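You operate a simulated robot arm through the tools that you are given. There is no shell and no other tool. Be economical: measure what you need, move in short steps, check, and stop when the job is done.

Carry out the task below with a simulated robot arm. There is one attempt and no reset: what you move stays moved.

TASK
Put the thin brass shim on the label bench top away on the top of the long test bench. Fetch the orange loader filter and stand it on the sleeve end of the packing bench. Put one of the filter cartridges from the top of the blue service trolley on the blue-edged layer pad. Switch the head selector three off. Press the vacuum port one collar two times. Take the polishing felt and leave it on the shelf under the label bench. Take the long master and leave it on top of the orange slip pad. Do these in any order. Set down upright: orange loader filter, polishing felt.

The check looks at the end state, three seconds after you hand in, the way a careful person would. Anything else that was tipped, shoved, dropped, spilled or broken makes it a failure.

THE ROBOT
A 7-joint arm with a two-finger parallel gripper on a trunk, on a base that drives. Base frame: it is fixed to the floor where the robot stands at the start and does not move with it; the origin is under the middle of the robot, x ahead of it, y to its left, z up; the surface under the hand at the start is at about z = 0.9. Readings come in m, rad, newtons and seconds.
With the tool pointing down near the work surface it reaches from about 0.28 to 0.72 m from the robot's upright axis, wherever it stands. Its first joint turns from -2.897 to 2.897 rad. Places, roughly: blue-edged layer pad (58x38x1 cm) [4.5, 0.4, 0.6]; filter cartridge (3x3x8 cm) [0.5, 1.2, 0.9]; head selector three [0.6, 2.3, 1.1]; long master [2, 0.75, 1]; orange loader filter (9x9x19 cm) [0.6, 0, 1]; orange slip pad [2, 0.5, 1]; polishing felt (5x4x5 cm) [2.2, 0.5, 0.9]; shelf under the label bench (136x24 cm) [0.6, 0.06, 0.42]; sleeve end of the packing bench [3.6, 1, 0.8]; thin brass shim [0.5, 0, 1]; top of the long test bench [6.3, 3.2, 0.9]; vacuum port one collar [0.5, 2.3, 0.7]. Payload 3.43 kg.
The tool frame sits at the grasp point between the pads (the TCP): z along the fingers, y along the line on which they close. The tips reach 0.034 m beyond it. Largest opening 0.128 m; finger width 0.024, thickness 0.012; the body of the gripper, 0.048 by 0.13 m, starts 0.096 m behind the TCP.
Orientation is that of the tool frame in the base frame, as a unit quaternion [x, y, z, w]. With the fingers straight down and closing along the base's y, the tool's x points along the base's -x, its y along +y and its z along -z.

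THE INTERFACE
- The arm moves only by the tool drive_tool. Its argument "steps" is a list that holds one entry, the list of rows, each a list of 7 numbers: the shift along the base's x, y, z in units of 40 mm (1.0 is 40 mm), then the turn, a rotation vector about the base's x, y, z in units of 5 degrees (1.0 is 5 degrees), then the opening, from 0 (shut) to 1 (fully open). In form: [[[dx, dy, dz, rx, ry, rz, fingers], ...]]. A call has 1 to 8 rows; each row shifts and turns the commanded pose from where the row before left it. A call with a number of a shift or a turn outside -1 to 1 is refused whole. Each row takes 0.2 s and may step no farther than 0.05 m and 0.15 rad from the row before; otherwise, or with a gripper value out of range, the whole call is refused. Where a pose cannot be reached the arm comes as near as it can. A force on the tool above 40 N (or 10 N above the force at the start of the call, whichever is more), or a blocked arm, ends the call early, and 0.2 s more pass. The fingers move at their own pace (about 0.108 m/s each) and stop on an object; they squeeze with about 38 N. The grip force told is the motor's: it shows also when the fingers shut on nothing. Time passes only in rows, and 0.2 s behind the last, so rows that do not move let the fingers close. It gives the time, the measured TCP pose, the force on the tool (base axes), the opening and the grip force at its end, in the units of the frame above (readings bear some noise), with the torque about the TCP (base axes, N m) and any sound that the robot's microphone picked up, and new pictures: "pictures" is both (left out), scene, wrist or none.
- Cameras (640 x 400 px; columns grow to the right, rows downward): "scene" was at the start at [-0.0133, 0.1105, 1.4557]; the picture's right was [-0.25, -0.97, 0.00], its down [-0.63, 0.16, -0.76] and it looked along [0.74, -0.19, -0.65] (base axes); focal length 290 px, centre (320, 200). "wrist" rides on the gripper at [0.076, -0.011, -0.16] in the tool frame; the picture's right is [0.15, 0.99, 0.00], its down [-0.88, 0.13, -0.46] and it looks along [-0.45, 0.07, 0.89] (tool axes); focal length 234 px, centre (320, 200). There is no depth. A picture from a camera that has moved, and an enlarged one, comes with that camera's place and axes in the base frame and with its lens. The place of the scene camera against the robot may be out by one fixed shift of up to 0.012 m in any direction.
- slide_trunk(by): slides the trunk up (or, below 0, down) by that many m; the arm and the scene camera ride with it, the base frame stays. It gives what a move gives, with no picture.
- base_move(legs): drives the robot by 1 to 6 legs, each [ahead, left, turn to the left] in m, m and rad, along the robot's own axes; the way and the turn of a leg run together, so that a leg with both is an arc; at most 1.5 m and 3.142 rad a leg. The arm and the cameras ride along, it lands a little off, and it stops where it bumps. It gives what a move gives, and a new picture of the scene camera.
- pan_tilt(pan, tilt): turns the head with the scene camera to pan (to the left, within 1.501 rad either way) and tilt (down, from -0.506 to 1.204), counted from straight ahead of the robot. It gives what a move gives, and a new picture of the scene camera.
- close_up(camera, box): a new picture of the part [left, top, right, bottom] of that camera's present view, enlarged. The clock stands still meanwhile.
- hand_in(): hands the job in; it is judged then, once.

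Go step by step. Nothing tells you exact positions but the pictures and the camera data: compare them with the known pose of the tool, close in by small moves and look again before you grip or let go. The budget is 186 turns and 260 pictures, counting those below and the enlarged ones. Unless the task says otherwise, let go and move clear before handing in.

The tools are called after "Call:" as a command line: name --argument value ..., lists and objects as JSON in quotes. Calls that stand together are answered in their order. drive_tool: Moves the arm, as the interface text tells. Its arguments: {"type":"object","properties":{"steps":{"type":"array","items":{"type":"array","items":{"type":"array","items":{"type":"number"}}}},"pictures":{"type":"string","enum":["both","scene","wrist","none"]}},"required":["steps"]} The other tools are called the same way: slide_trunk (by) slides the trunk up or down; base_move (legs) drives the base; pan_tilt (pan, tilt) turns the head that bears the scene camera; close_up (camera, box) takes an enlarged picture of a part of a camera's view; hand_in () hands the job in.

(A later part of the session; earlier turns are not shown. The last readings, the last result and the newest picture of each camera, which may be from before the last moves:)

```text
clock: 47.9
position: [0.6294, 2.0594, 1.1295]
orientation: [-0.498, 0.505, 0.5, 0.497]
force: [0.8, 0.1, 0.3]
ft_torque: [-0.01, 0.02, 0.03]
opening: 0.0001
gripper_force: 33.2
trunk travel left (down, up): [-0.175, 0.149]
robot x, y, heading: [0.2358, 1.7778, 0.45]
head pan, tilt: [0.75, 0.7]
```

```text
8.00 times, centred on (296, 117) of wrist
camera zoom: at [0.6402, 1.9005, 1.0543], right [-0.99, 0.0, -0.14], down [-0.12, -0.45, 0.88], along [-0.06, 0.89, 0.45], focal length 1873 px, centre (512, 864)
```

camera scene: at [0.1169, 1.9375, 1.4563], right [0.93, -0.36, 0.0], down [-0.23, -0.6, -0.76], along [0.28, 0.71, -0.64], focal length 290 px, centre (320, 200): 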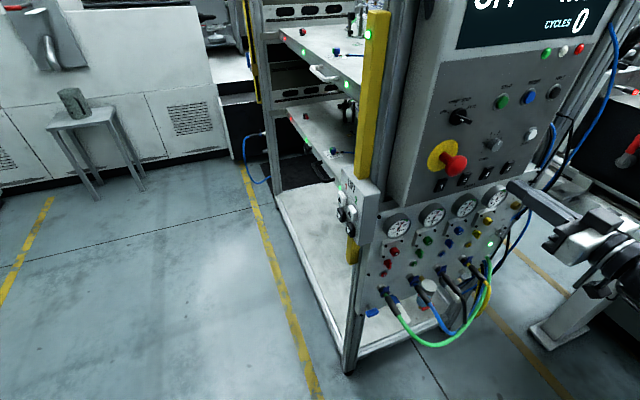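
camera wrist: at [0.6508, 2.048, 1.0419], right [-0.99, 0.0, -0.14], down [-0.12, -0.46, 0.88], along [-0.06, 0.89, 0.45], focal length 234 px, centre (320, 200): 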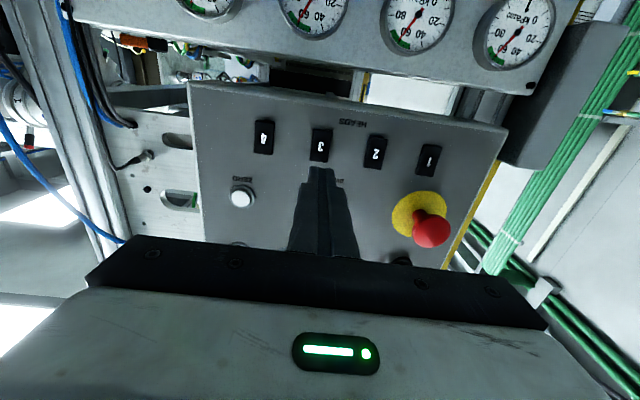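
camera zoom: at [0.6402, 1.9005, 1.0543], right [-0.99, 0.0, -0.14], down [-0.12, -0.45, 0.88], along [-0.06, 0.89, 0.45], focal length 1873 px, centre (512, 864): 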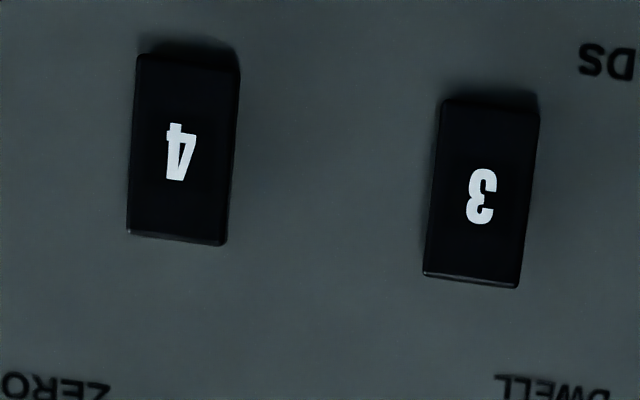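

I can't tell clearly yet; I'll zoom in harder on rockers 3, 4 and 2.

Call:
close_up --camera "scene" --box '[476, 162, 496, 182]'

Call:
close_up --camera "scene" --box '[499, 156, 519, 176]'

Call:
close_up --camera "scene" --box '[455, 168, 475, 188]'

```text
16.00 times, centred on (486, 172) of scene
camera zoom: at [0.1167, 1.9365, 1.4563], right [0.93, -0.36, 0.0], down [-0.23, -0.6, -0.77], along [0.28, 0.71, -0.64], focal length 4647 px, centre (-2336, 648)
```

zoom: 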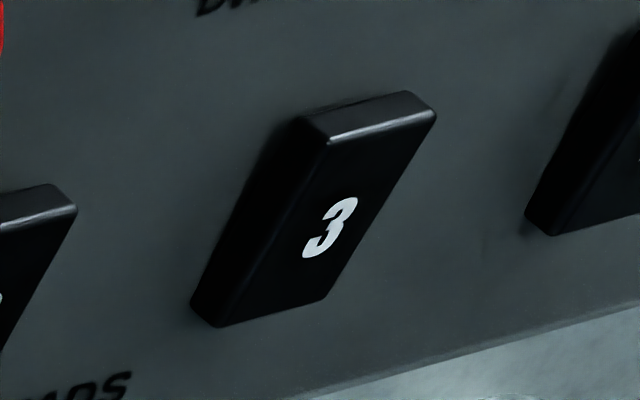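

```text
16.00 times, centred on (509, 166) of scene
camera zoom: at [0.1167, 1.9365, 1.4563], right [0.93, -0.36, 0.0], down [-0.23, -0.6, -0.77], along [0.28, 0.71, -0.64], focal length 4647 px, centre (-2704, 744)
```

zoom: 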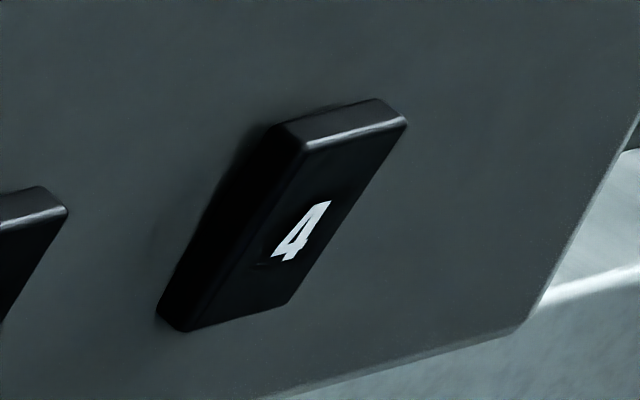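

```text
16.00 times, centred on (465, 178) of scene
camera zoom: at [0.1167, 1.9365, 1.4563], right [0.93, -0.36, 0.0], down [-0.23, -0.6, -0.77], along [0.28, 0.71, -0.64], focal length 4647 px, centre (-2000, 552)
```

zoom: 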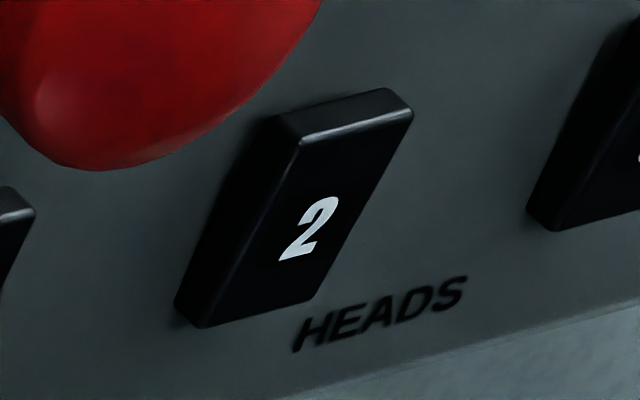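

The views don't settle it, so I'll probe the very top edge of rocker 3 with slow steps.

Call:
drive_tool --steps '[[[0.3, 1, 0, 0, 0, 0, 0], [0, 1, 0, 0, 0, 0, 0], [0, 1, 0, 0, 0, 0, 0], [0, 1, 0, 0, 0, 0, 0], [0, 0.6, 0, 0, 0, 0, 0], [0, 0.1, 0, 0, 0, 0, 0], [0, 0, 0, 0, 0, 0, 0]]]' --pictures "none"

Call:
close_up --camera "wrist" --box '[240, 60, 400, 220]'

```text
clock: 49.5
position: [0.6417, 2.247, 1.1297]
orientation: [-0.498, 0.505, 0.499, 0.498]
force: [-0.5, -0.4, -0.2]
ft_torque: [-0.01, -0.02, 0.0]
opening: 0.0
gripper_force: 33.2
trunk travel left (down, up): [-0.175, 0.149]
robot x, y, heading: [0.2345, 1.7757, 0.449]
head pan, tilt: [0.75, 0.7]
```

```text
2.50 times, centred on (320, 140) of wrist
camera zoom: at [0.6518, 2.0888, 1.0542], right [-0.99, 0.0, -0.14], down [-0.12, -0.45, 0.88], along [-0.06, 0.89, 0.45], focal length 585 px, centre (320, 350)
```

zoom: 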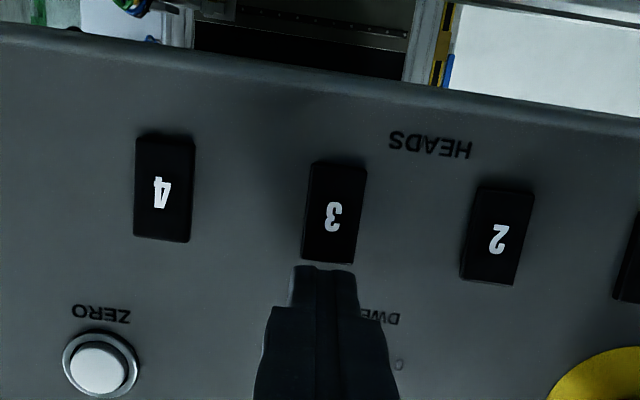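

Call:
drive_tool --steps '[[[-0.1, 0, -0.2, 0, 0, 0, 0], [0, 0.1, 0, 0, 0, 0, 0], [0, 0.1, 0, 0, 0, 0, 0], [0, 0.05, 0, 0, 0, 0, 0], [0, 0.05, 0, 0, 0, 0, 0]]]' --pictures "none"

Call:
drive_tool --steps '[[[0, 0.05, 0, 0, 0, 0, 0], [0, 0.05, 0, 0, 0, 0, 0]]]' --pictures "none"

Call:
drive_tool --steps '[[[0, 0.05, 0, 0, 0, 0, 0], [0, 0.05, 0, 0, 0, 0, 0]]]' --pictures "none"

Call:
drive_tool --steps '[[[0, 0.05, 0, 0, 0, 0, 0], [0, 0.05, 0, 0, 0, 0, 0]]]' --pictures "none"

```text
clock: 50.6
position: [0.6374, 2.2604, 1.1214]
orientation: [-0.498, 0.505, 0.5, 0.497]
force: [0.1, 0.3, -0.6]
ft_torque: [0.01, -0.02, 0.03]
opening: 0.0
gripper_force: 33.1
trunk travel left (down, up): [-0.175, 0.149]
robot x, y, heading: [0.2322, 1.7792, 0.448]
head pan, tilt: [0.75, 0.7]
```

```text
clock: 51.2
position: [0.6376, 2.2611, 1.1219]
orientation: [-0.498, 0.505, 0.5, 0.497]
force: [-8.5, -24.3, 0.3]
ft_torque: [-0.29, 0.04, 0.28]
opening: 0.0
gripper_force: 33.2
trunk travel left (down, up): [-0.175, 0.149]
robot x, y, heading: [0.2321, 1.7767, 0.447]
head pan, tilt: [0.75, 0.7]
```

```text
clock: 51.7
position: [0.6381, 2.2606, 1.1206]
orientation: [-0.498, 0.506, 0.499, 0.497]
force: [-5.3, -15.3, 4.9]
ft_torque: [-0.05, 0.0, 0.19]
opening: 0.0
gripper_force: 32.6
trunk travel left (down, up): [-0.175, 0.149]
robot x, y, heading: [0.2335, 1.7754, 0.452]
head pan, tilt: [0.75, 0.7]
stopped in row 2: the force on the tool passed its limit at 43 N (the readings are from after the stop); the commanded pose is now the measured one
```

```text
clock: 52.2
position: [0.6397, 2.2608, 1.1202]
orientation: [-0.498, 0.507, 0.497, 0.498]
force: [-5.7, -18.8, 6.3]
ft_torque: [-0.03, 0.0, 0.25]
opening: 0.0
gripper_force: 33.3
trunk travel left (down, up): [-0.175, 0.149]
robot x, y, heading: [0.2361, 1.7733, 0.445]
head pan, tilt: [0.75, 0.7]
stopped in row 2: the force on the tool passed its limit at 43 N (the readings are from after the stop); the commanded pose is now the measured one
```

The top is rigid at its stop, so I'll probe the bottom edge in slow steps the same way.

Call:
drive_tool --steps '[[[0, -0.5, 0, 0, 0, 0, 0], [-0.07, -0.2, -0.5, 0, 0, 0, 0], [0, 0, -0.45, 0, 0, 0, 0], [0, 0.4, 0, 0, 0, 0, 0], [0, 0.1, 0, 0, 0, 0, 0], [0, 0, 0, 0, 0, 0, 0]]]' --pictures "none"

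Call:
drive_tool --steps '[[[0, 0.05, 0, 0, 0, 0, 0], [0, 0.05, 0, 0, 0, 0, 0]]]' --pictures "none"

Call:
drive_tool --steps '[[[0, 0.05, 0, 0, 0, 0, 0], [0, 0.05, 0, 0, 0, 0, 0]]]' --pictures "none"

Call:
drive_tool --steps '[[[0, 0.05, 0, 0, 0, 0, 0], [0, 0.05, 0, 0, 0, 0, 0]]]' --pictures "none"

Call:
drive_tool --steps '[[[0, 0.05, 0, 0, 0, 0, 0], [0, 0.05, 0, 0, 0, 0, 0]]]' --pictures "scene"

```text
clock: 53.6
position: [0.6365, 2.2557, 1.081]
orientation: [-0.498, 0.509, 0.497, 0.496]
force: [-0.3, 0.6, -0.2]
ft_torque: [0.0, -0.03, -0.01]
opening: 0.0003
gripper_force: 33.0
trunk travel left (down, up): [-0.175, 0.149]
robot x, y, heading: [0.2338, 1.781, 0.446]
head pan, tilt: [0.75, 0.7]
```

```text
clock: 54.2
position: [0.6356, 2.2596, 1.0812]
orientation: [-0.498, 0.508, 0.497, 0.497]
force: [0.0, 0.2, -0.5]
ft_torque: [-0.01, -0.01, 0.01]
opening: 0.0001
gripper_force: 32.9
trunk travel left (down, up): [-0.175, 0.149]
robot x, y, heading: [0.2313, 1.7785, 0.446]
head pan, tilt: [0.75, 0.7]
```

```text
clock: 54.8
position: [0.6362, 2.2605, 1.0811]
orientation: [-0.498, 0.509, 0.497, 0.497]
force: [-6.6, -17.6, 0.5]
ft_torque: [0.16, -0.08, 0.2]
opening: 0.0
gripper_force: 33.2
trunk travel left (down, up): [-0.175, 0.149]
robot x, y, heading: [0.2318, 1.7761, 0.448]
head pan, tilt: [0.75, 0.7]
```

```text
clock: 55.3
position: [0.6391, 2.2614, 1.0795]
orientation: [-0.498, 0.51, 0.495, 0.497]
force: [-1.7, -11.7, 0.0]
ft_torque: [0.14, -0.11, 0.07]
opening: 0.0
gripper_force: 32.9
trunk travel left (down, up): [-0.175, 0.149]
robot x, y, heading: [0.2344, 1.7765, 0.448]
head pan, tilt: [0.75, 0.7]
stopped in row 2: the force on the tool passed its limit at 43 N (the readings are from after the stop); the commanded pose is now the measured one
```

```text
clock: 56.0
position: [0.6398, 2.2617, 1.0775]
orientation: [-0.498, 0.512, 0.494, 0.496]
force: [-2.6, -13.4, 1.0]
ft_torque: [0.16, -0.14, 0.07]
opening: 0.0
gripper_force: 32.7
trunk travel left (down, up): [-0.175, 0.149]
robot x, y, heading: [0.2308, 1.7773, 0.448]
head pan, tilt: [0.75, 0.7]
stopped in row 2: the force on the tool passed its limit at 42 N (the readings are from after the stop); the commanded pose is now the measured one
camera scene: at [0.1166, 1.9333, 1.4566], right [0.93, -0.37, 0.0], down [-0.24, -0.6, -0.77], along [0.28, 0.71, -0.64], focal length 290 px, centre (320, 200)
```

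scene: 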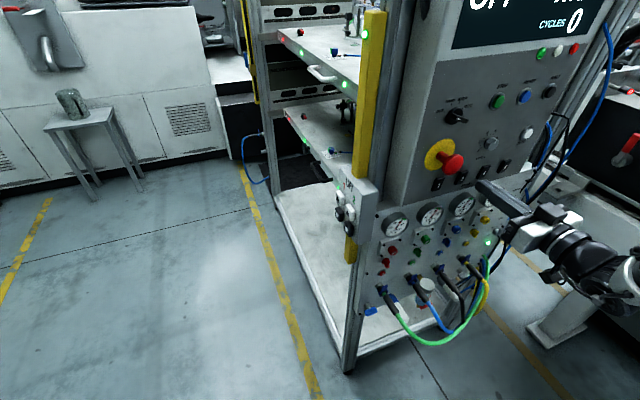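

Call:
drive_tool --steps '[[[0, -0.6, 0, 0, 0, 0, 0], [0, -0.8, 0.6, 0, 0, 0, 0], [0, 0, 0.6, 0, 0, 0, 0], [0, 0, 0, 0, 0, 0, 0]]]' --pictures "none"

Call:
close_up --camera "wrist" --box '[292, 92, 356, 132]'

Call:
close_up --camera "wrist" --box '[250, 92, 400, 152]'

```text
clock: 57.0
position: [0.6384, 2.2086, 1.1259]
orientation: [-0.498, 0.512, 0.494, 0.495]
force: [-0.2, -0.9, 0.8]
ft_torque: [0.0, -0.03, 0.0]
opening: 0.0
gripper_force: 33.0
trunk travel left (down, up): [-0.175, 0.149]
robot x, y, heading: [0.2333, 1.7791, 0.448]
head pan, tilt: [0.75, 0.7]
```

```text
10.00 times, centred on (324, 112) of wrist
camera zoom: at [0.6466, 2.0474, 1.0527], right [-0.99, 0.01, -0.13], down [-0.13, -0.44, 0.89], along [-0.05, 0.9, 0.43], focal length 2342 px, centre (280, 1080)
```

zoom: 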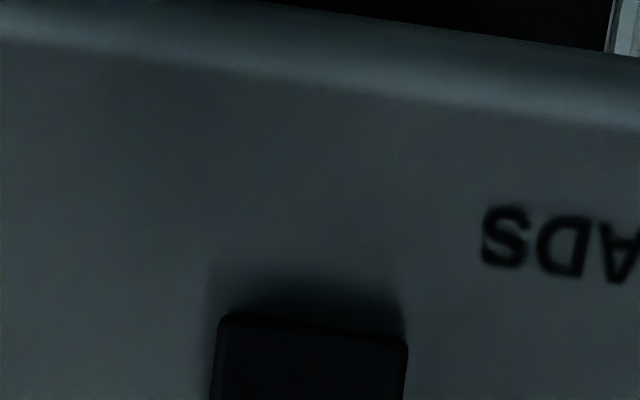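

```text
4.27 times, centred on (325, 122) of wrist
camera zoom: at [0.6466, 2.0474, 1.0527], right [-0.99, 0.01, -0.13], down [-0.13, -0.44, 0.89], along [-0.05, 0.9, 0.43], focal length 999 px, centre (299, 533)
```

zoom: 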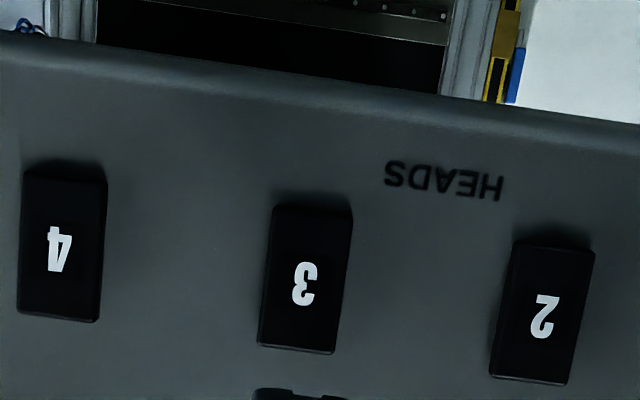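

I need a steeper view from below to judge the tilt, so I'll pitch the tool up 30° beneath the row.

Call:
drive_tool --steps '[[[0.25, -0.7, -0.4, 1, 0, 0, 0], [0.25, -0.7, -0.5, 1, 0, 0, 0], [0.25, 0, -0.6, 1, 0, 0, 0], [0.25, 0, -0.6, 1, 0, 0, 0], [0.25, 0.4, -0.6, 1, 0, 0, 0], [0.25, 0.4, -0.5, 1, 0, 0, 0], [0, 0.3, 0, 0, 0, 0, 0], [0, 0, 0, 0, 0, 0, 0]]]' --pictures "wrist"

```text
clock: 58.8
position: [0.6981, 2.1962, 0.997]
orientation: [-0.353, 0.366, 0.61, 0.608]
force: [0.6, -0.1, -1.0]
ft_torque: [0.02, 0.0, -0.03]
opening: 0.0
gripper_force: 33.2
trunk travel left (down, up): [-0.175, 0.149]
robot x, y, heading: [0.2324, 1.7815, 0.452]
head pan, tilt: [0.75, 0.7]
camera wrist: at [0.7073, 2.0934, 0.8528], right [-0.99, 0.08, -0.11], down [-0.13, -0.82, 0.55], along [-0.05, 0.56, 0.83], focal length 234 px, centre (320, 200)
```

wrist: 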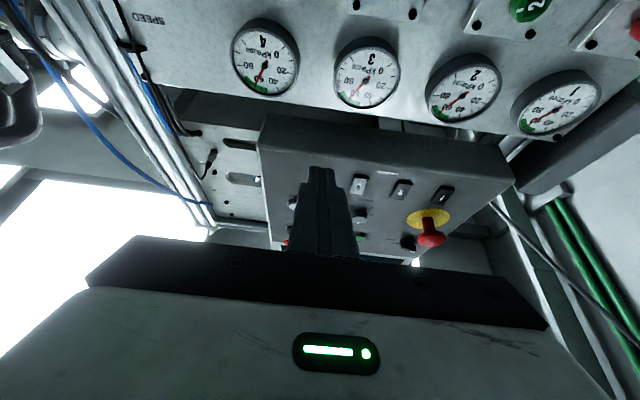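

Call:
close_up --camera "wrist" --box '[340, 165, 404, 205]'

Call:
close_up --camera "wrist" --box '[400, 175, 464, 215]'

```text
10.00 times, centred on (372, 185) of wrist
camera zoom: at [0.7073, 2.0934, 0.8528], right [-0.99, 0.08, -0.11], down [-0.13, -0.82, 0.55], along [-0.05, 0.56, 0.83], focal length 2342 px, centre (-200, 350)
```

zoom: 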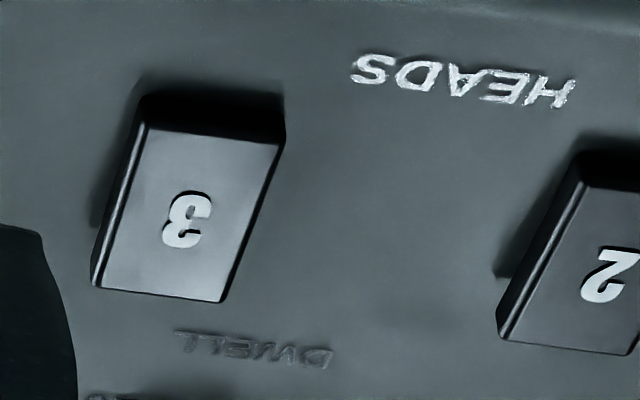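

```text
10.00 times, centred on (432, 195) of wrist
camera zoom: at [0.7073, 2.0934, 0.8528], right [-0.99, 0.08, -0.11], down [-0.13, -0.82, 0.55], along [-0.05, 0.56, 0.83], focal length 2342 px, centre (-800, 250)
```

zoom: 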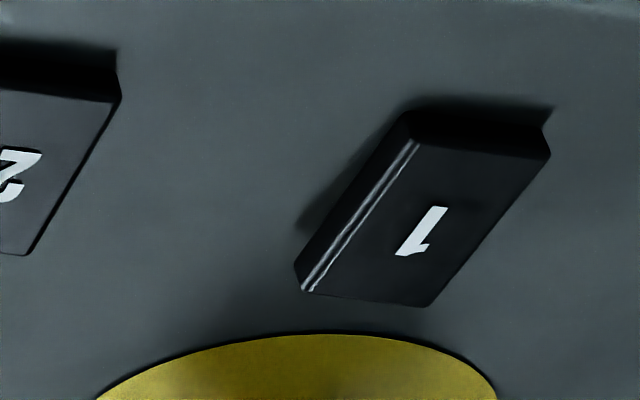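

Rocker 3's face is now lit differently from 1 and 2. I'll shift to see 3 and 4 side by side.

Call:
drive_tool --steps '[[[-0.9, 0, 0, 0, 0, 0, 0], [-0.9, 0, 0, 0, 0, 0, 0], [-0.9, 0, 0, 0, 0, 0, 0], [-0.5, 0, 0, 0, 0, 0, 0], [0, 0, 0, 0, 0, 0, 0]]]' --pictures "none"

Call:
close_up --camera "wrist" --box '[232, 145, 328, 205]'

```text
clock: 60.0
position: [0.6108, 2.2193, 1.0154]
orientation: [-0.354, 0.368, 0.61, 0.606]
force: [0.8, -0.1, 0.2]
ft_torque: [0.03, -0.01, 0.01]
opening: 0.0004
gripper_force: 33.7
out of reach, approached as far as the arm can: row 3, 4
trunk travel left (down, up): [-0.175, 0.149]
robot x, y, heading: [0.2358, 1.7773, 0.446]
head pan, tilt: [0.75, 0.7]
```

```text
6.67 times, centred on (280, 175) of wrist
camera zoom: at [0.6185, 2.116, 0.8703], right [-0.99, 0.07, -0.11], down [-0.12, -0.82, 0.56], along [-0.05, 0.57, 0.82], focal length 1561 px, centre (587, 367)
```

zoom: 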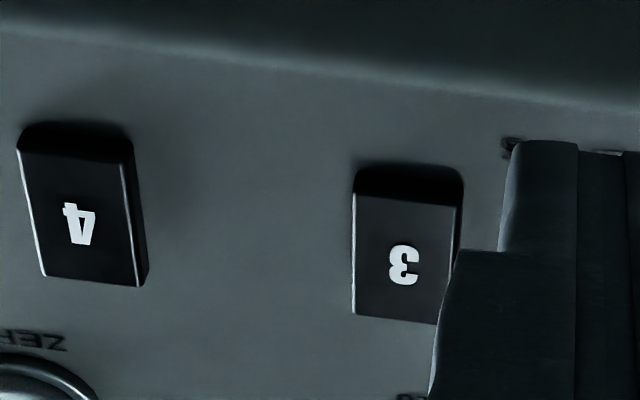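

Careful triangulation says rocker 3 sits top-out like the others, so it probably flips easily and my last bottom press restored it. I'll press the top once more and then compare views.

Call:
drive_tool --steps '[[[0.2, -0.7, 0.3, -1, 0, 0, 0], [0.2, -0.7, 0.5, -1, 0, 0, 0], [0.2, 0, 0.5, -1, 0, 0, 0], [0.05, 0, 0.5, -1, 0, 0, 0], [0, 0, 0.5, -1, 0, 0, 0], [0, 0, 0.4, -0.9, 0, 0, 0], [0, 0, 0, 0, 0, 0, 0]]]' --pictures "none"

```text
clock: 61.5
position: [0.6366, 2.1627, 1.1232]
orientation: [-0.497, 0.51, 0.496, 0.497]
force: [-0.1, -0.6, 0.6]
ft_torque: [-0.02, 0.0, -0.03]
opening: 0.0001
gripper_force: 33.3
trunk travel left (down, up): [-0.175, 0.149]
robot x, y, heading: [0.2307, 1.7776, 0.448]
head pan, tilt: [0.75, 0.7]
```

Call:
drive_tool --steps '[[[0, 0.8, 0, 0, 0, 0, 0], [0, 0.8, 0, 0, 0, 0, 0], [0, 0.5, 0, 0, 0, 0, 0], [0, 0.2, 0, 0, 0, 0, 0], [0, 0.1, 0, 0, 0, 0, 0], [0, 0.1, 0, 0, 0, 0, 0], [0, 0.05, 0, 0, 0, 0, 0]]]' --pictures "none"

Call:
drive_tool --steps '[[[0, -0.7, 0, 0, 0, 0, 0], [0, -0.7, 0, 0, 0, 0, 0], [0, -0.7, 0, 0, 0, 0, 0], [0, 0, 0, 0, 0, 0, 0]]]' --pictures "none"

Call:
close_up --camera "scene" --box '[476, 162, 496, 182]'

Call:
close_up --camera "wrist" --box '[256, 80, 416, 180]'

```text
clock: 63.1
position: [0.6359, 2.2603, 1.1225]
orientation: [-0.496, 0.51, 0.496, 0.498]
force: [-8.4, -29.7, 1.0]
ft_torque: [-0.34, -0.16, 0.32]
opening: 0.0002
gripper_force: 33.0
trunk travel left (down, up): [-0.175, 0.149]
robot x, y, heading: [0.2305, 1.7751, 0.444]
head pan, tilt: [0.75, 0.7]
```

```text
clock: 64.2
position: [0.6352, 2.18, 1.1223]
orientation: [-0.496, 0.51, 0.496, 0.498]
force: [0.0, 0.8, 0.4]
ft_torque: [-0.06, -0.01, 0.0]
opening: 0.0001
gripper_force: 32.7
trunk travel left (down, up): [-0.175, 0.149]
robot x, y, heading: [0.2333, 1.7731, 0.448]
head pan, tilt: [0.75, 0.7]
```

```text
16.00 times, centred on (486, 172) of scene
camera zoom: at [0.1168, 1.9349, 1.4564], right [0.93, -0.37, 0.0], down [-0.24, -0.6, -0.77], along [0.28, 0.71, -0.64], focal length 4647 px, centre (-2336, 648)
```

zoom: 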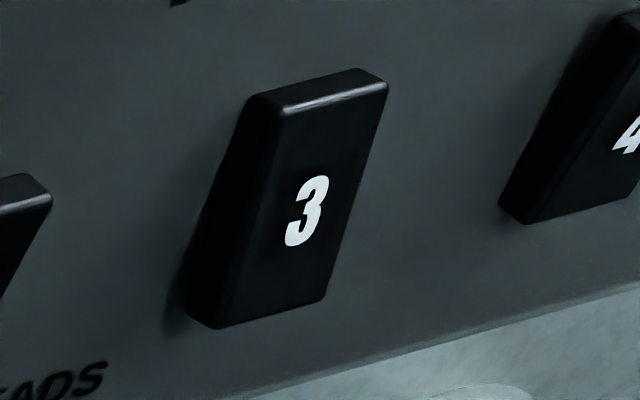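

```text
4.00 times, centred on (336, 130) of wrist
camera zoom: at [0.6444, 2.0205, 1.0473], right [-0.99, 0.01, -0.13], down [-0.13, -0.44, 0.89], along [-0.05, 0.9, 0.44], focal length 937 px, centre (256, 480)
```

zoom: 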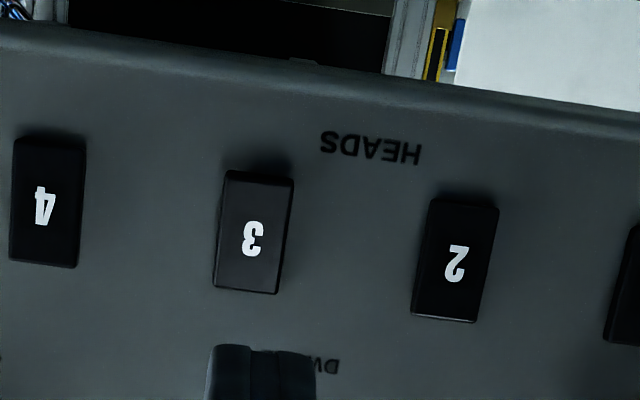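

Rocker 3 is now clearly flipped relative to the others. Next, the collar of port one: I'll back off, lower the trunk, and bring the wrist camera near it.

Call:
drive_tool --steps '[[[-0.5, -0.8, -0.2, 0, 0, 0, 0], [-0.5, -0.8, -0.5, 0, 0, 0, 0], [-0.5, -0.8, -0.5, 0, 0, 0, 0], [-0.5, -0.2, -0.8, 0, 0, 0, 0], [-0.5, 0, -0.8, 0, 0, 0, 0], [-0.5, 0, -0.8, 0, 0, 0, 0], [0, 0, 0, 0, 0, 0, 0]]]' --pictures "none"

Call:
slide_trunk --by -0.17

Call:
drive_tool --steps '[[[-0.2, 0, -0.4, 0, 0, 0, 0], [0, 0, 0, 0, 0, 0, 0]]]'

```text
clock: 65.8
position: [0.5398, 2.0973, 1.0006]
orientation: [-0.497, 0.511, 0.497, 0.495]
force: [-0.3, -0.5, 0.3]
ft_torque: [0.03, -0.02, -0.01]
opening: 0.0
gripper_force: 33.0
out of reach, approached as far as the arm can: row 5, 6
trunk travel left (down, up): [-0.175, 0.149]
robot x, y, heading: [0.2307, 1.7765, 0.448]
head pan, tilt: [0.75, 0.7]
```

```text
clock: 67.7
position: [0.5383, 2.0979, 0.8309]
orientation: [-0.496, 0.511, 0.496, 0.496]
force: [-0.4, -1.3, -0.3]
ft_torque: [0.01, -0.02, 0.0]
opening: 0.0
gripper_force: 32.6
trunk travel left (down, up): [-0.005, 0.319]
robot x, y, heading: [0.2318, 1.7777, 0.446]
head pan, tilt: [0.75, 0.7]
```

```text
clock: 68.3
position: [0.5383, 2.1051, 0.8204]
orientation: [-0.497, 0.512, 0.497, 0.494]
force: [0.5, -0.4, 0.3]
ft_torque: [-0.02, 0.01, 0.0]
opening: 0.0001
gripper_force: 32.9
out of reach, approached as far as the arm can: row 1
trunk travel left (down, up): [-0.005, 0.319]
robot x, y, heading: [0.2303, 1.7738, 0.447]
head pan, tilt: [0.75, 0.7]
camera scene: at [0.1169, 1.935, 1.2864], right [0.93, -0.37, 0.0], down [-0.24, -0.6, -0.76], along [0.28, 0.71, -0.64], focal length 290 px, centre (320, 200)
camera wrist: at [0.5468, 1.9443, 0.7475], right [-0.99, 0.01, -0.13], down [-0.12, -0.44, 0.89], along [-0.05, 0.9, 0.44], focal length 234 px, centre (320, 200)
```

scene: 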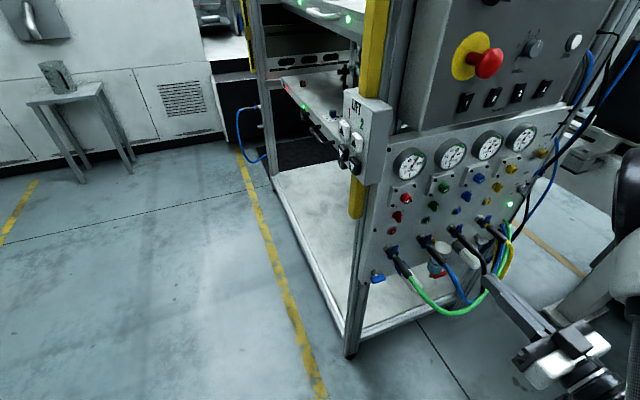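
wrist: 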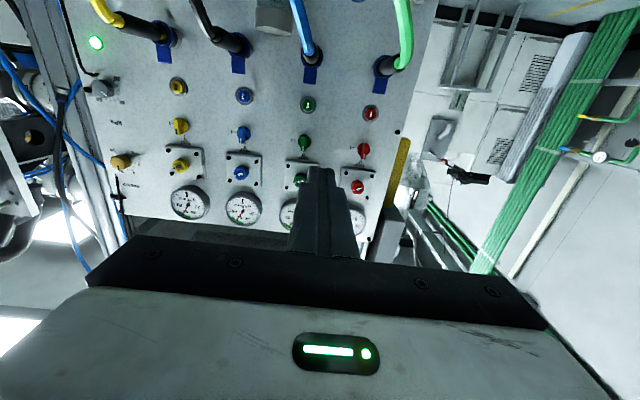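

The wing of collar 1 sticks upward near (0.46, 2.33, 0.74). I'll pitch the tool down 40° and come in from above the hose.

Call:
drive_tool --steps '[[[-0.25, 0.2, 0.2, -1, 0, 0, 0], [-0.25, 0.2, 0.2, -1, 0, 0, 0], [-0.25, 0.2, 0, -1, 0, 0, 0], [-0.25, 0.2, 0, -1, 0, 0, 0], [-0.25, 0.2, 0, -1, 0, 0, 0], [-0.25, 0.2, 0, -1, 0, 0, 0], [-0.25, 0.2, 0, -1, 0, 0, 0], [-0.15, 0.2, 0, -1, 0, 0, 0]]]'

Call:
close_up --camera "scene" --box '[352, 220, 448, 300]'

```text
clock: 70.1
position: [0.4621, 2.1693, 0.8365]
orientation: [-0.636, 0.65, 0.292, 0.296]
force: [-0.8, -0.2, 0.1]
ft_torque: [0.02, 0.01, 0.0]
opening: 0.0001
gripper_force: 33.3
trunk travel left (down, up): [-0.005, 0.319]
robot x, y, heading: [0.2341, 1.7755, 0.447]
head pan, tilt: [0.75, 0.7]
camera scene: at [0.1169, 1.935, 1.2864], right [0.93, -0.37, 0.0], down [-0.24, -0.6, -0.76], along [0.28, 0.71, -0.64], focal length 290 px, centre (320, 200)
camera wrist: at [0.4707, 1.999, 0.8837], right [-0.99, -0.07, -0.11], down [-0.12, 0.24, 0.96], along [-0.05, 0.97, -0.24], focal length 234 px, centre (320, 200)
```

scene: 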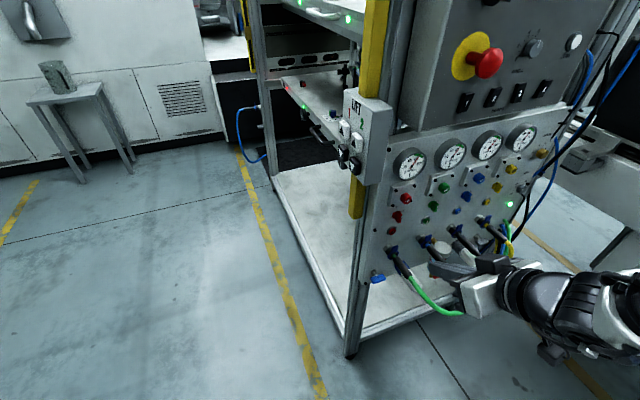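
wrist: 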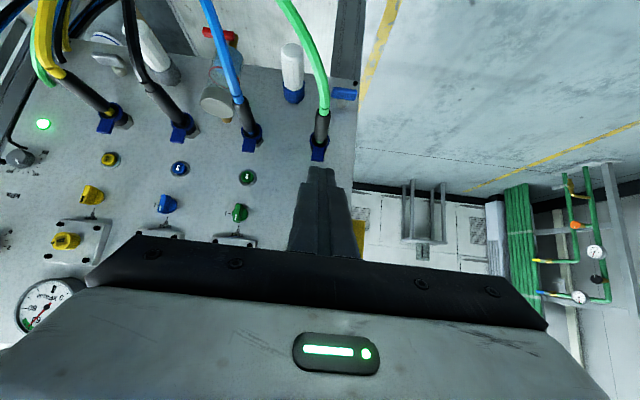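

```text
5.00 times, centred on (400, 260) of scene
camera zoom: at [0.1169, 1.935, 1.2864], right [0.93, -0.37, 0.0], down [-0.24, -0.6, -0.76], along [0.28, 0.71, -0.64], focal length 1452 px, centre (-80, -100)
```

zoom: 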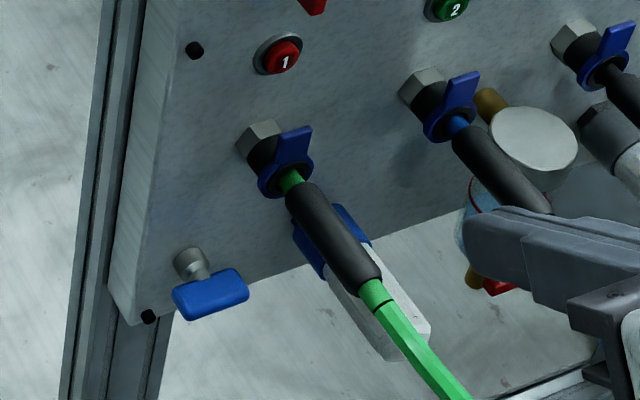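

Call:
drive_tool --steps '[[[0, 0.5, -0.5, 0, 0, 0, 0], [0, 0.5, -0.5, 0, 0, 0, 0], [0, 0.5, -0.5, 0, 0, 0, 0], [0, 0.4, -0.5, 0, 0, 0, 0], [0, 0, 0, 0, 0, 0, 0]]]'

Call:
close_up --camera "scene" --box '[352, 220, 448, 300]'

Call:
close_up --camera "wrist" --box '[256, 100, 384, 200]'

```text
clock: 71.3
position: [0.4613, 2.2453, 0.7565]
orientation: [-0.636, 0.651, 0.292, 0.296]
force: [-0.2, 0.4, 0.1]
ft_torque: [0.02, -0.02, 0.01]
opening: 0.0
gripper_force: 33.0
trunk travel left (down, up): [-0.005, 0.319]
robot x, y, heading: [0.2293, 1.7741, 0.449]
head pan, tilt: [0.75, 0.7]
camera scene: at [0.1168, 1.935, 1.2863], right [0.93, -0.37, 0.0], down [-0.24, -0.6, -0.76], along [0.28, 0.71, -0.64], focal length 290 px, centre (320, 200)
camera wrist: at [0.4696, 2.0753, 0.8035], right [-0.99, -0.08, -0.11], down [-0.12, 0.23, 0.96], along [-0.05, 0.97, -0.24], focal length 234 px, centre (320, 200)
```

scene: 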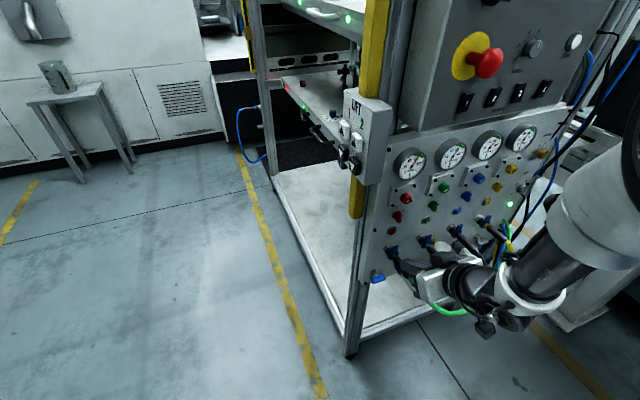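
wrist: 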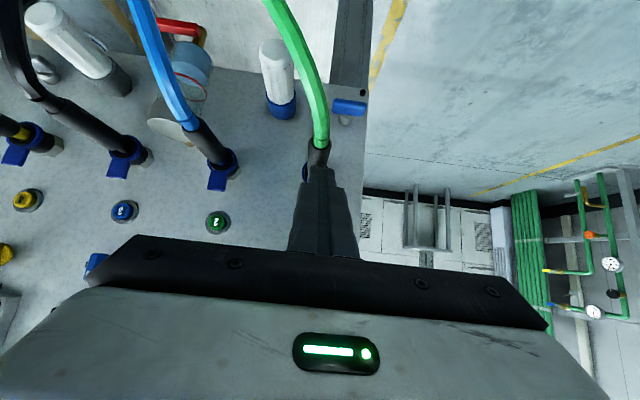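

```text
5.00 times, centred on (400, 260) of scene
camera zoom: at [0.1168, 1.935, 1.2863], right [0.93, -0.37, 0.0], down [-0.24, -0.6, -0.76], along [0.28, 0.71, -0.64], focal length 1452 px, centre (-80, -100)
```

zoom: 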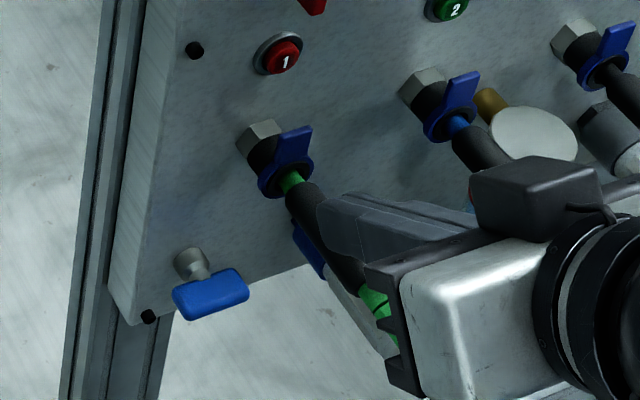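

```text
4.00 times, centred on (320, 150) of wrist
camera zoom: at [0.4696, 2.0753, 0.8035], right [-0.99, -0.08, -0.11], down [-0.12, 0.23, 0.96], along [-0.05, 0.97, -0.24], focal length 937 px, centre (320, 400)
```

zoom: 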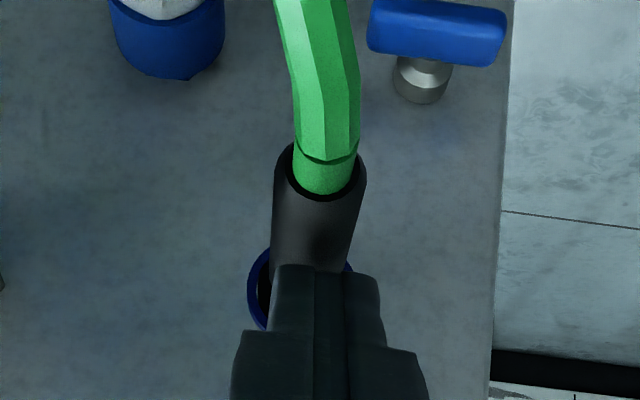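

Call:
drive_tool --steps '[[[0.1, 0.2, 0, 0, 0, 0, 0], [0, 0.2, 0, 0, 0, 0, 0], [0, 0.2, 0, 0, 0, 0, 0], [0, 0.1, 0, 0, 0, 0, 0]]]' --pictures "none"

Call:
close_up --camera "scene" --box '[352, 220, 448, 300]'

```text
clock: 72.3
position: [0.4662, 2.2726, 0.7572]
orientation: [-0.636, 0.65, 0.292, 0.296]
force: [0.3, -0.6, -0.9]
ft_torque: [0.01, -0.02, 0.02]
opening: 0.0
gripper_force: 33.3
trunk travel left (down, up): [-0.005, 0.319]
robot x, y, heading: [0.2333, 1.7717, 0.443]
head pan, tilt: [0.75, 0.7]
```

```text
5.00 times, centred on (400, 260) of scene
camera zoom: at [0.1169, 1.935, 1.2864], right [0.93, -0.37, 0.0], down [-0.24, -0.6, -0.76], along [0.28, 0.71, -0.64], focal length 1452 px, centre (-80, -100)
```

zoom: 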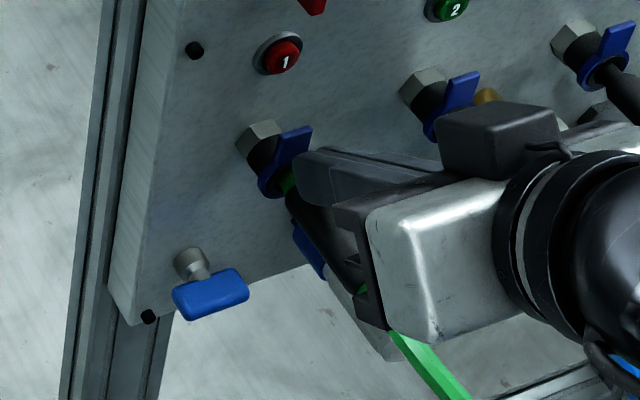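

Almost at the wing. I'll press forward slowly.

Call:
drive_tool --steps '[[[0, 0.1, 0, 0, 0, 0, 0], [0, 0.1, 0, 0, 0, 0, 0]]]' --pictures "none"

Call:
drive_tool --steps '[[[0, 0.1, 0, 0, 0, 0, 0], [0, 0.1, 0, 0, 0, 0, 0]]]' --pictures "none"

Call:
close_up --camera "scene" --box '[352, 220, 448, 300]'

```text
clock: 72.9
position: [0.4659, 2.2802, 0.7571]
orientation: [-0.636, 0.651, 0.291, 0.296]
force: [0.1, -2.3, 1.0]
ft_torque: [-0.02, 0.02, 0.01]
opening: 0.0002
gripper_force: 33.3
trunk travel left (down, up): [-0.005, 0.319]
robot x, y, heading: [0.2317, 1.7798, 0.45]
head pan, tilt: [0.75, 0.7]
```

```text
clock: 73.5
position: [0.4667, 2.2865, 0.7566]
orientation: [-0.635, 0.651, 0.291, 0.296]
force: [-2.4, -21.4, 7.4]
ft_torque: [-0.07, 0.0, 0.12]
opening: 0.0001
gripper_force: 33.0
trunk travel left (down, up): [-0.005, 0.319]
robot x, y, heading: [0.2354, 1.7748, 0.45]
head pan, tilt: [0.75, 0.7]
```

```text
5.00 times, centred on (400, 260) of scene
camera zoom: at [0.1166, 1.9333, 1.2867], right [0.93, -0.37, 0.0], down [-0.24, -0.6, -0.77], along [0.28, 0.71, -0.64], focal length 1452 px, centre (-80, -100)
```

zoom: 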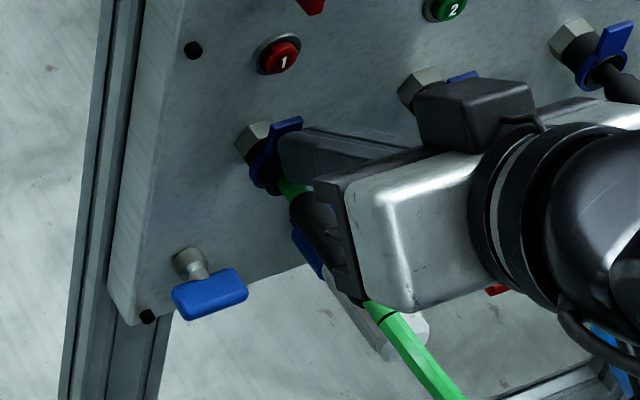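

The collar moved in to its stop: press one. I'll retract and check that it springs back.

Call:
drive_tool --steps '[[[0, -0.3, 0, 0, 0, 0, 0], [0, -0.4, 0, 0, 0, 0, 0], [0, -0.2, 0, 0, 0, 0, 0], [0, 0, 0, 0, 0, 0, 0], [0, 0, 0, 0, 0, 0, 0]]]' --pictures "none"

Call:
close_up --camera "scene" --box '[352, 220, 448, 300]'

```text
clock: 74.7
position: [0.4669, 2.2515, 0.7574]
orientation: [-0.636, 0.65, 0.292, 0.296]
force: [0.2, -0.2, 0.1]
ft_torque: [0.0, 0.0, -0.02]
opening: 0.0001
gripper_force: 33.0
trunk travel left (down, up): [-0.005, 0.319]
robot x, y, heading: [0.2336, 1.7766, 0.446]
head pan, tilt: [0.75, 0.7]
```

```text
5.00 times, centred on (400, 260) of scene
camera zoom: at [0.1168, 1.935, 1.2864], right [0.93, -0.37, 0.0], down [-0.24, -0.6, -0.76], along [0.28, 0.71, -0.64], focal length 1452 px, centre (-80, -100)
```

zoom: 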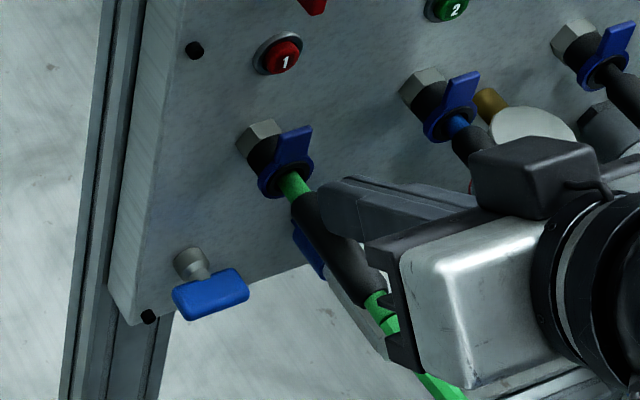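

The collar sprang back; now the second press.

Call:
drive_tool --steps '[[[0, 0.3, 0, 0, 0, 0, 0], [0, 0.2, 0, 0, 0, 0, 0], [0, 0.1, 0, 0, 0, 0, 0], [0, 0.1, 0, 0, 0, 0, 0], [0, 0.1, 0, 0, 0, 0, 0], [0, 0.1, 0, 0, 0, 0, 0], [0, 0.05, 0, 0, 0, 0, 0]]]' --pictures "none"

Call:
close_up --camera "scene" --box '[352, 220, 448, 300]'

Call:
drive_tool --steps '[[[0, -0.3, 0, 0, 0, 0, 0], [0, -0.4, 0, 0, 0, 0, 0], [0, -0.4, 0.3, 0, 0, 0, 0], [0, -0.4, 0.5, 0, 0, 0, 0], [0, -0.4, 0.8, 0, 0, 0, 0], [0, -0.4, 0.8, 0, 0, 0, 0], [0, 0, 0.5, 0, 0, 0, 0]]]' --pictures "none"

Call:
close_up --camera "scene" --box '[352, 220, 448, 300]'

```text
clock: 76.3
position: [0.4667, 2.2866, 0.7568]
orientation: [-0.636, 0.651, 0.291, 0.294]
force: [-3.3, -29.5, 5.8]
ft_torque: [-0.19, 0.17, 0.16]
opening: 0.0002
gripper_force: 33.6
trunk travel left (down, up): [-0.005, 0.319]
robot x, y, heading: [0.2339, 1.7811, 0.446]
head pan, tilt: [0.75, 0.7]
```

```text
5.00 times, centred on (400, 260) of scene
camera zoom: at [0.1165, 1.9328, 1.2867], right [0.93, -0.37, 0.0], down [-0.24, -0.6, -0.77], along [0.28, 0.71, -0.64], focal length 1452 px, centre (-80, -100)
```

zoom: 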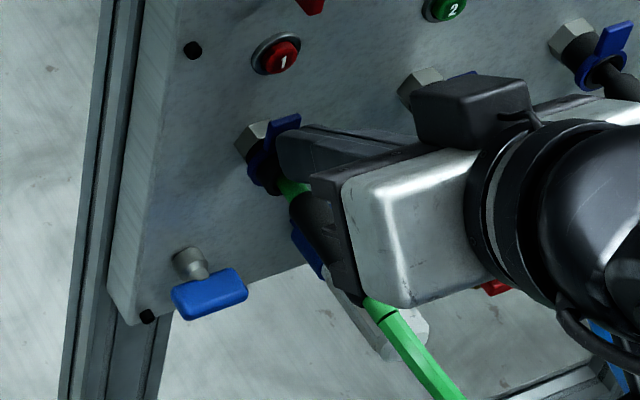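

```text
clock: 77.9
position: [0.4668, 2.1988, 0.8726]
orientation: [-0.635, 0.65, 0.292, 0.297]
force: [-0.1, -0.1, -0.4]
ft_torque: [-0.01, 0.01, -0.01]
opening: 0.0
gripper_force: 33.3
trunk travel left (down, up): [-0.005, 0.319]
robot x, y, heading: [0.2323, 1.774, 0.446]
head pan, tilt: [0.75, 0.7]
```

```text
5.00 times, centred on (400, 260) of scene
camera zoom: at [0.1169, 1.9352, 1.2863], right [0.93, -0.37, 0.0], down [-0.24, -0.6, -0.76], along [0.28, 0.71, -0.64], focal length 1452 px, centre (-80, -100)
```

zoom: 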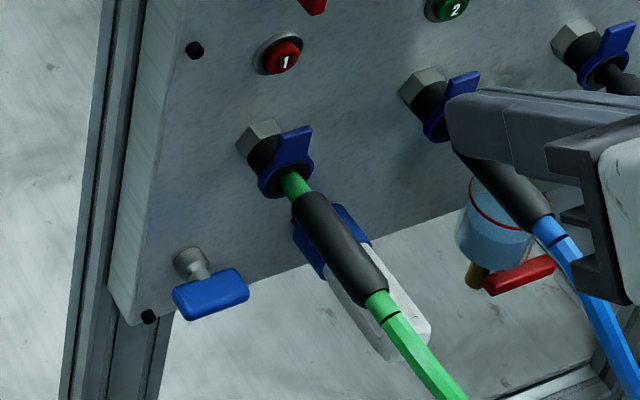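

Two presses are done and the hose is still attached. Now I'll return the tool to straight down in front of the robot and raise the trunk.

Call:
drive_tool --steps '[[[0.18, -0.31, 0.37, -0.742, 0.4656, -0.998, 0.5], [0.18, -0.31, 0.37, -0.742, 0.4656, -0.998, 1], [0.18, -0.31, 0.37, -0.742, 0.4656, -0.998, 1], [0.18, -0.31, 0.37, -0.742, 0.4656, -0.998, 1], [0.18, -0.31, 0.37, -0.742, 0.4656, -0.998, 1], [0.18, -0.31, 0.37, -0.742, 0.4656, -0.998, 1]]]' --pictures "none"

Call:
drive_tool --steps '[[[0.18, -0.31, 0.37, -0.742, 0.4656, -0.998, 1], [0.18, -0.31, 0.37, -0.742, 0.4656, -0.998, 1], [0.18, -0.31, 0.37, -0.742, 0.4656, -0.998, 1], [0.18, -0.31, 0.37, -0.742, 0.4656, -0.998, 1], [0.18, -0.31, 0.37, -0.742, 0.4656, -0.998, 1], [0.18, -0.31, 0.37, -0.742, 0.4656, -0.998, 1]]]' --pictures "none"

Call:
slide_trunk --by 0.17

Call:
base_move --legs '[[-0.4, 0, 0], [0, 0, -0.447], [0, -0.5, 0]]'

Call:
pan_tilt --pan 0.0 --tilt 0.6

```text
clock: 79.3
position: [0.5099, 2.1242, 0.9624]
orientation: [-0.453, 0.865, 0.149, 0.154]
force: [0.1, -0.9, 0.4]
ft_torque: [-0.02, 0.01, -0.01]
opening: 0.1278
gripper_force: 0.0
trunk travel left (down, up): [-0.005, 0.319]
robot x, y, heading: [0.2336, 1.7808, 0.445]
head pan, tilt: [0.75, 0.7]
```

```text
clock: 80.7
position: [0.5531, 2.0502, 1.0496]
orientation: [-0.214, 0.977, -0.009, -0.005]
force: [0.4, 0.7, 0.8]
ft_torque: [0.01, -0.04, 0.02]
opening: 0.128
gripper_force: 0.0
trunk travel left (down, up): [-0.005, 0.319]
robot x, y, heading: [0.2317, 1.7799, 0.445]
head pan, tilt: [0.75, 0.7]
```

```text
clock: 82.6
position: [0.5531, 2.0511, 1.2204]
orientation: [-0.216, 0.976, -0.008, -0.006]
force: [-0.2, -0.3, 0.0]
ft_torque: [0.0, -0.01, 0.0]
opening: 0.128
gripper_force: 0.1
trunk travel left (down, up): [-0.175, 0.149]
robot x, y, heading: [0.2312, 1.774, 0.444]
head pan, tilt: [0.75, 0.7]
```

```text
clock: 91.3
position: [0.2745, 1.2105, 1.2209]
orientation: [0.009, 1.0, -0.007, -0.008]
force: [0.1, -0.2, 1.0]
ft_torque: [0.0, 0.03, -0.01]
opening: 0.128
gripper_force: 0.0
trunk travel left (down, up): [-0.175, 0.149]
robot x, y, heading: [-0.1344, 1.1028, -0.007]
head pan, tilt: [0.75, 0.7]
camera scene: at [-0.1648, 1.2937, 1.4564], right [0.68, -0.74, 0.0], down [-0.47, -0.44, -0.76], along [0.56, 0.52, -0.64], focal length 290 px, centre (320, 200)
```

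scene: 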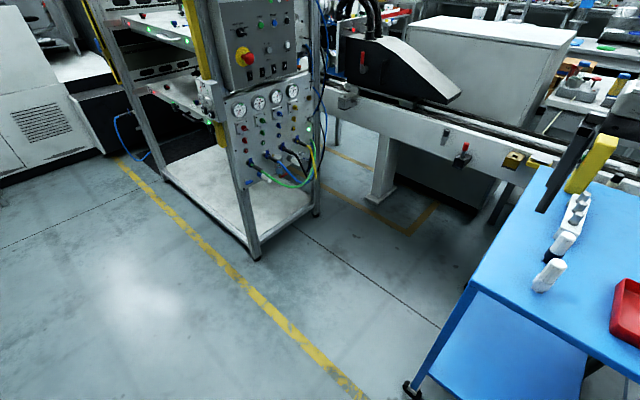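

```text
clock: 92.5
position: [0.2749, 1.2089, 1.2206]
orientation: [0.009, 1.0, -0.007, -0.008]
force: [-0.8, 0.2, 0.2]
ft_torque: [0.0, -0.03, 0.03]
opening: 0.1278
gripper_force: 0.1
trunk travel left (down, up): [-0.175, 0.149]
robot x, y, heading: [-0.1315, 1.1017, -0.005]
head pan, tilt: [0.0, 0.6]
camera scene: at [-0.1389, 1.2357, 1.465], right [-0.01, -1.0, 0.0], down [-0.56, 0.0, -0.83], along [0.82, 0.0, -0.56], focal length 290 px, centre (320, 200)
```

scene: 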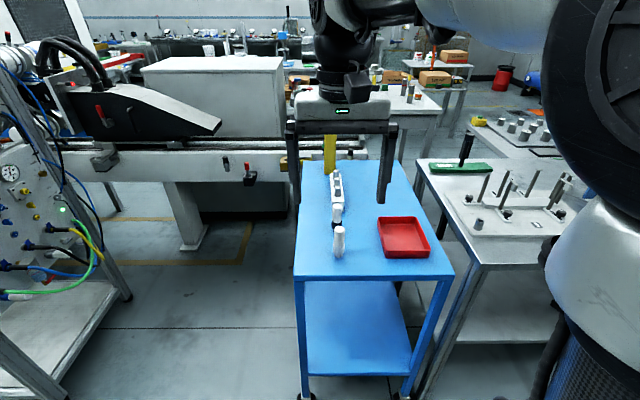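

The trolley top is visible with the cartridges. I'll take an enlarged look to pick one.

Call:
close_up --camera "scene" --box '[280, 130, 440, 290]'

Call:
drive_tool --steps '[[[0, 0, 0, 0, 0, 0, 1]]]' --pictures "wrist"

```text
2.50 times, centred on (360, 210) of scene
camera zoom: at [-0.1389, 1.2357, 1.465], right [-0.01, -1.0, 0.0], down [-0.56, 0.0, -0.83], along [0.82, 0.0, -0.56], focal length 726 px, centre (220, 175)
```

zoom: 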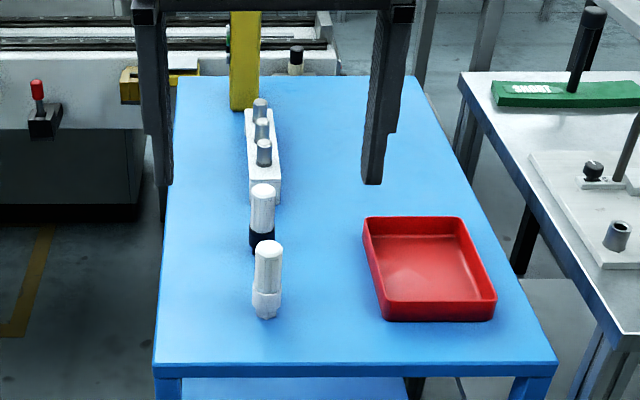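

```text
clock: 92.8
position: [0.2745, 1.2108, 1.2215]
orientation: [0.011, 1.0, -0.007, -0.007]
force: [-0.7, -0.2, -0.4]
ft_torque: [-0.03, -0.01, 0.01]
opening: 0.128
gripper_force: 0.0
trunk travel left (down, up): [-0.175, 0.149]
robot x, y, heading: [-0.1366, 1.1017, -0.002]
head pan, tilt: [0.0, 0.6]
camera wrist: at [0.2015, 1.2032, 1.3808], right [-0.13, 0.99, -0.01], down [0.89, 0.12, 0.44], along [0.44, 0.05, -0.9], focal length 234 px, centre (320, 200)
```

wrist: 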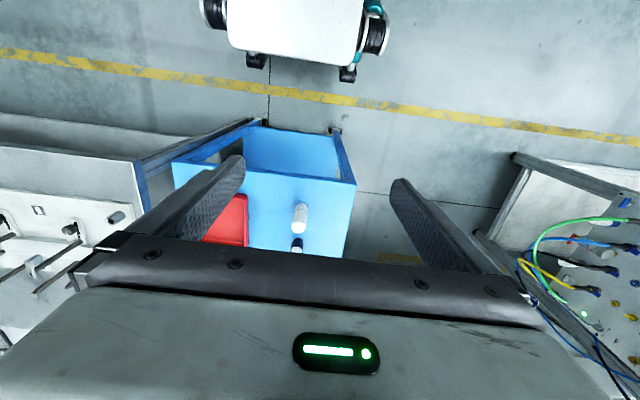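

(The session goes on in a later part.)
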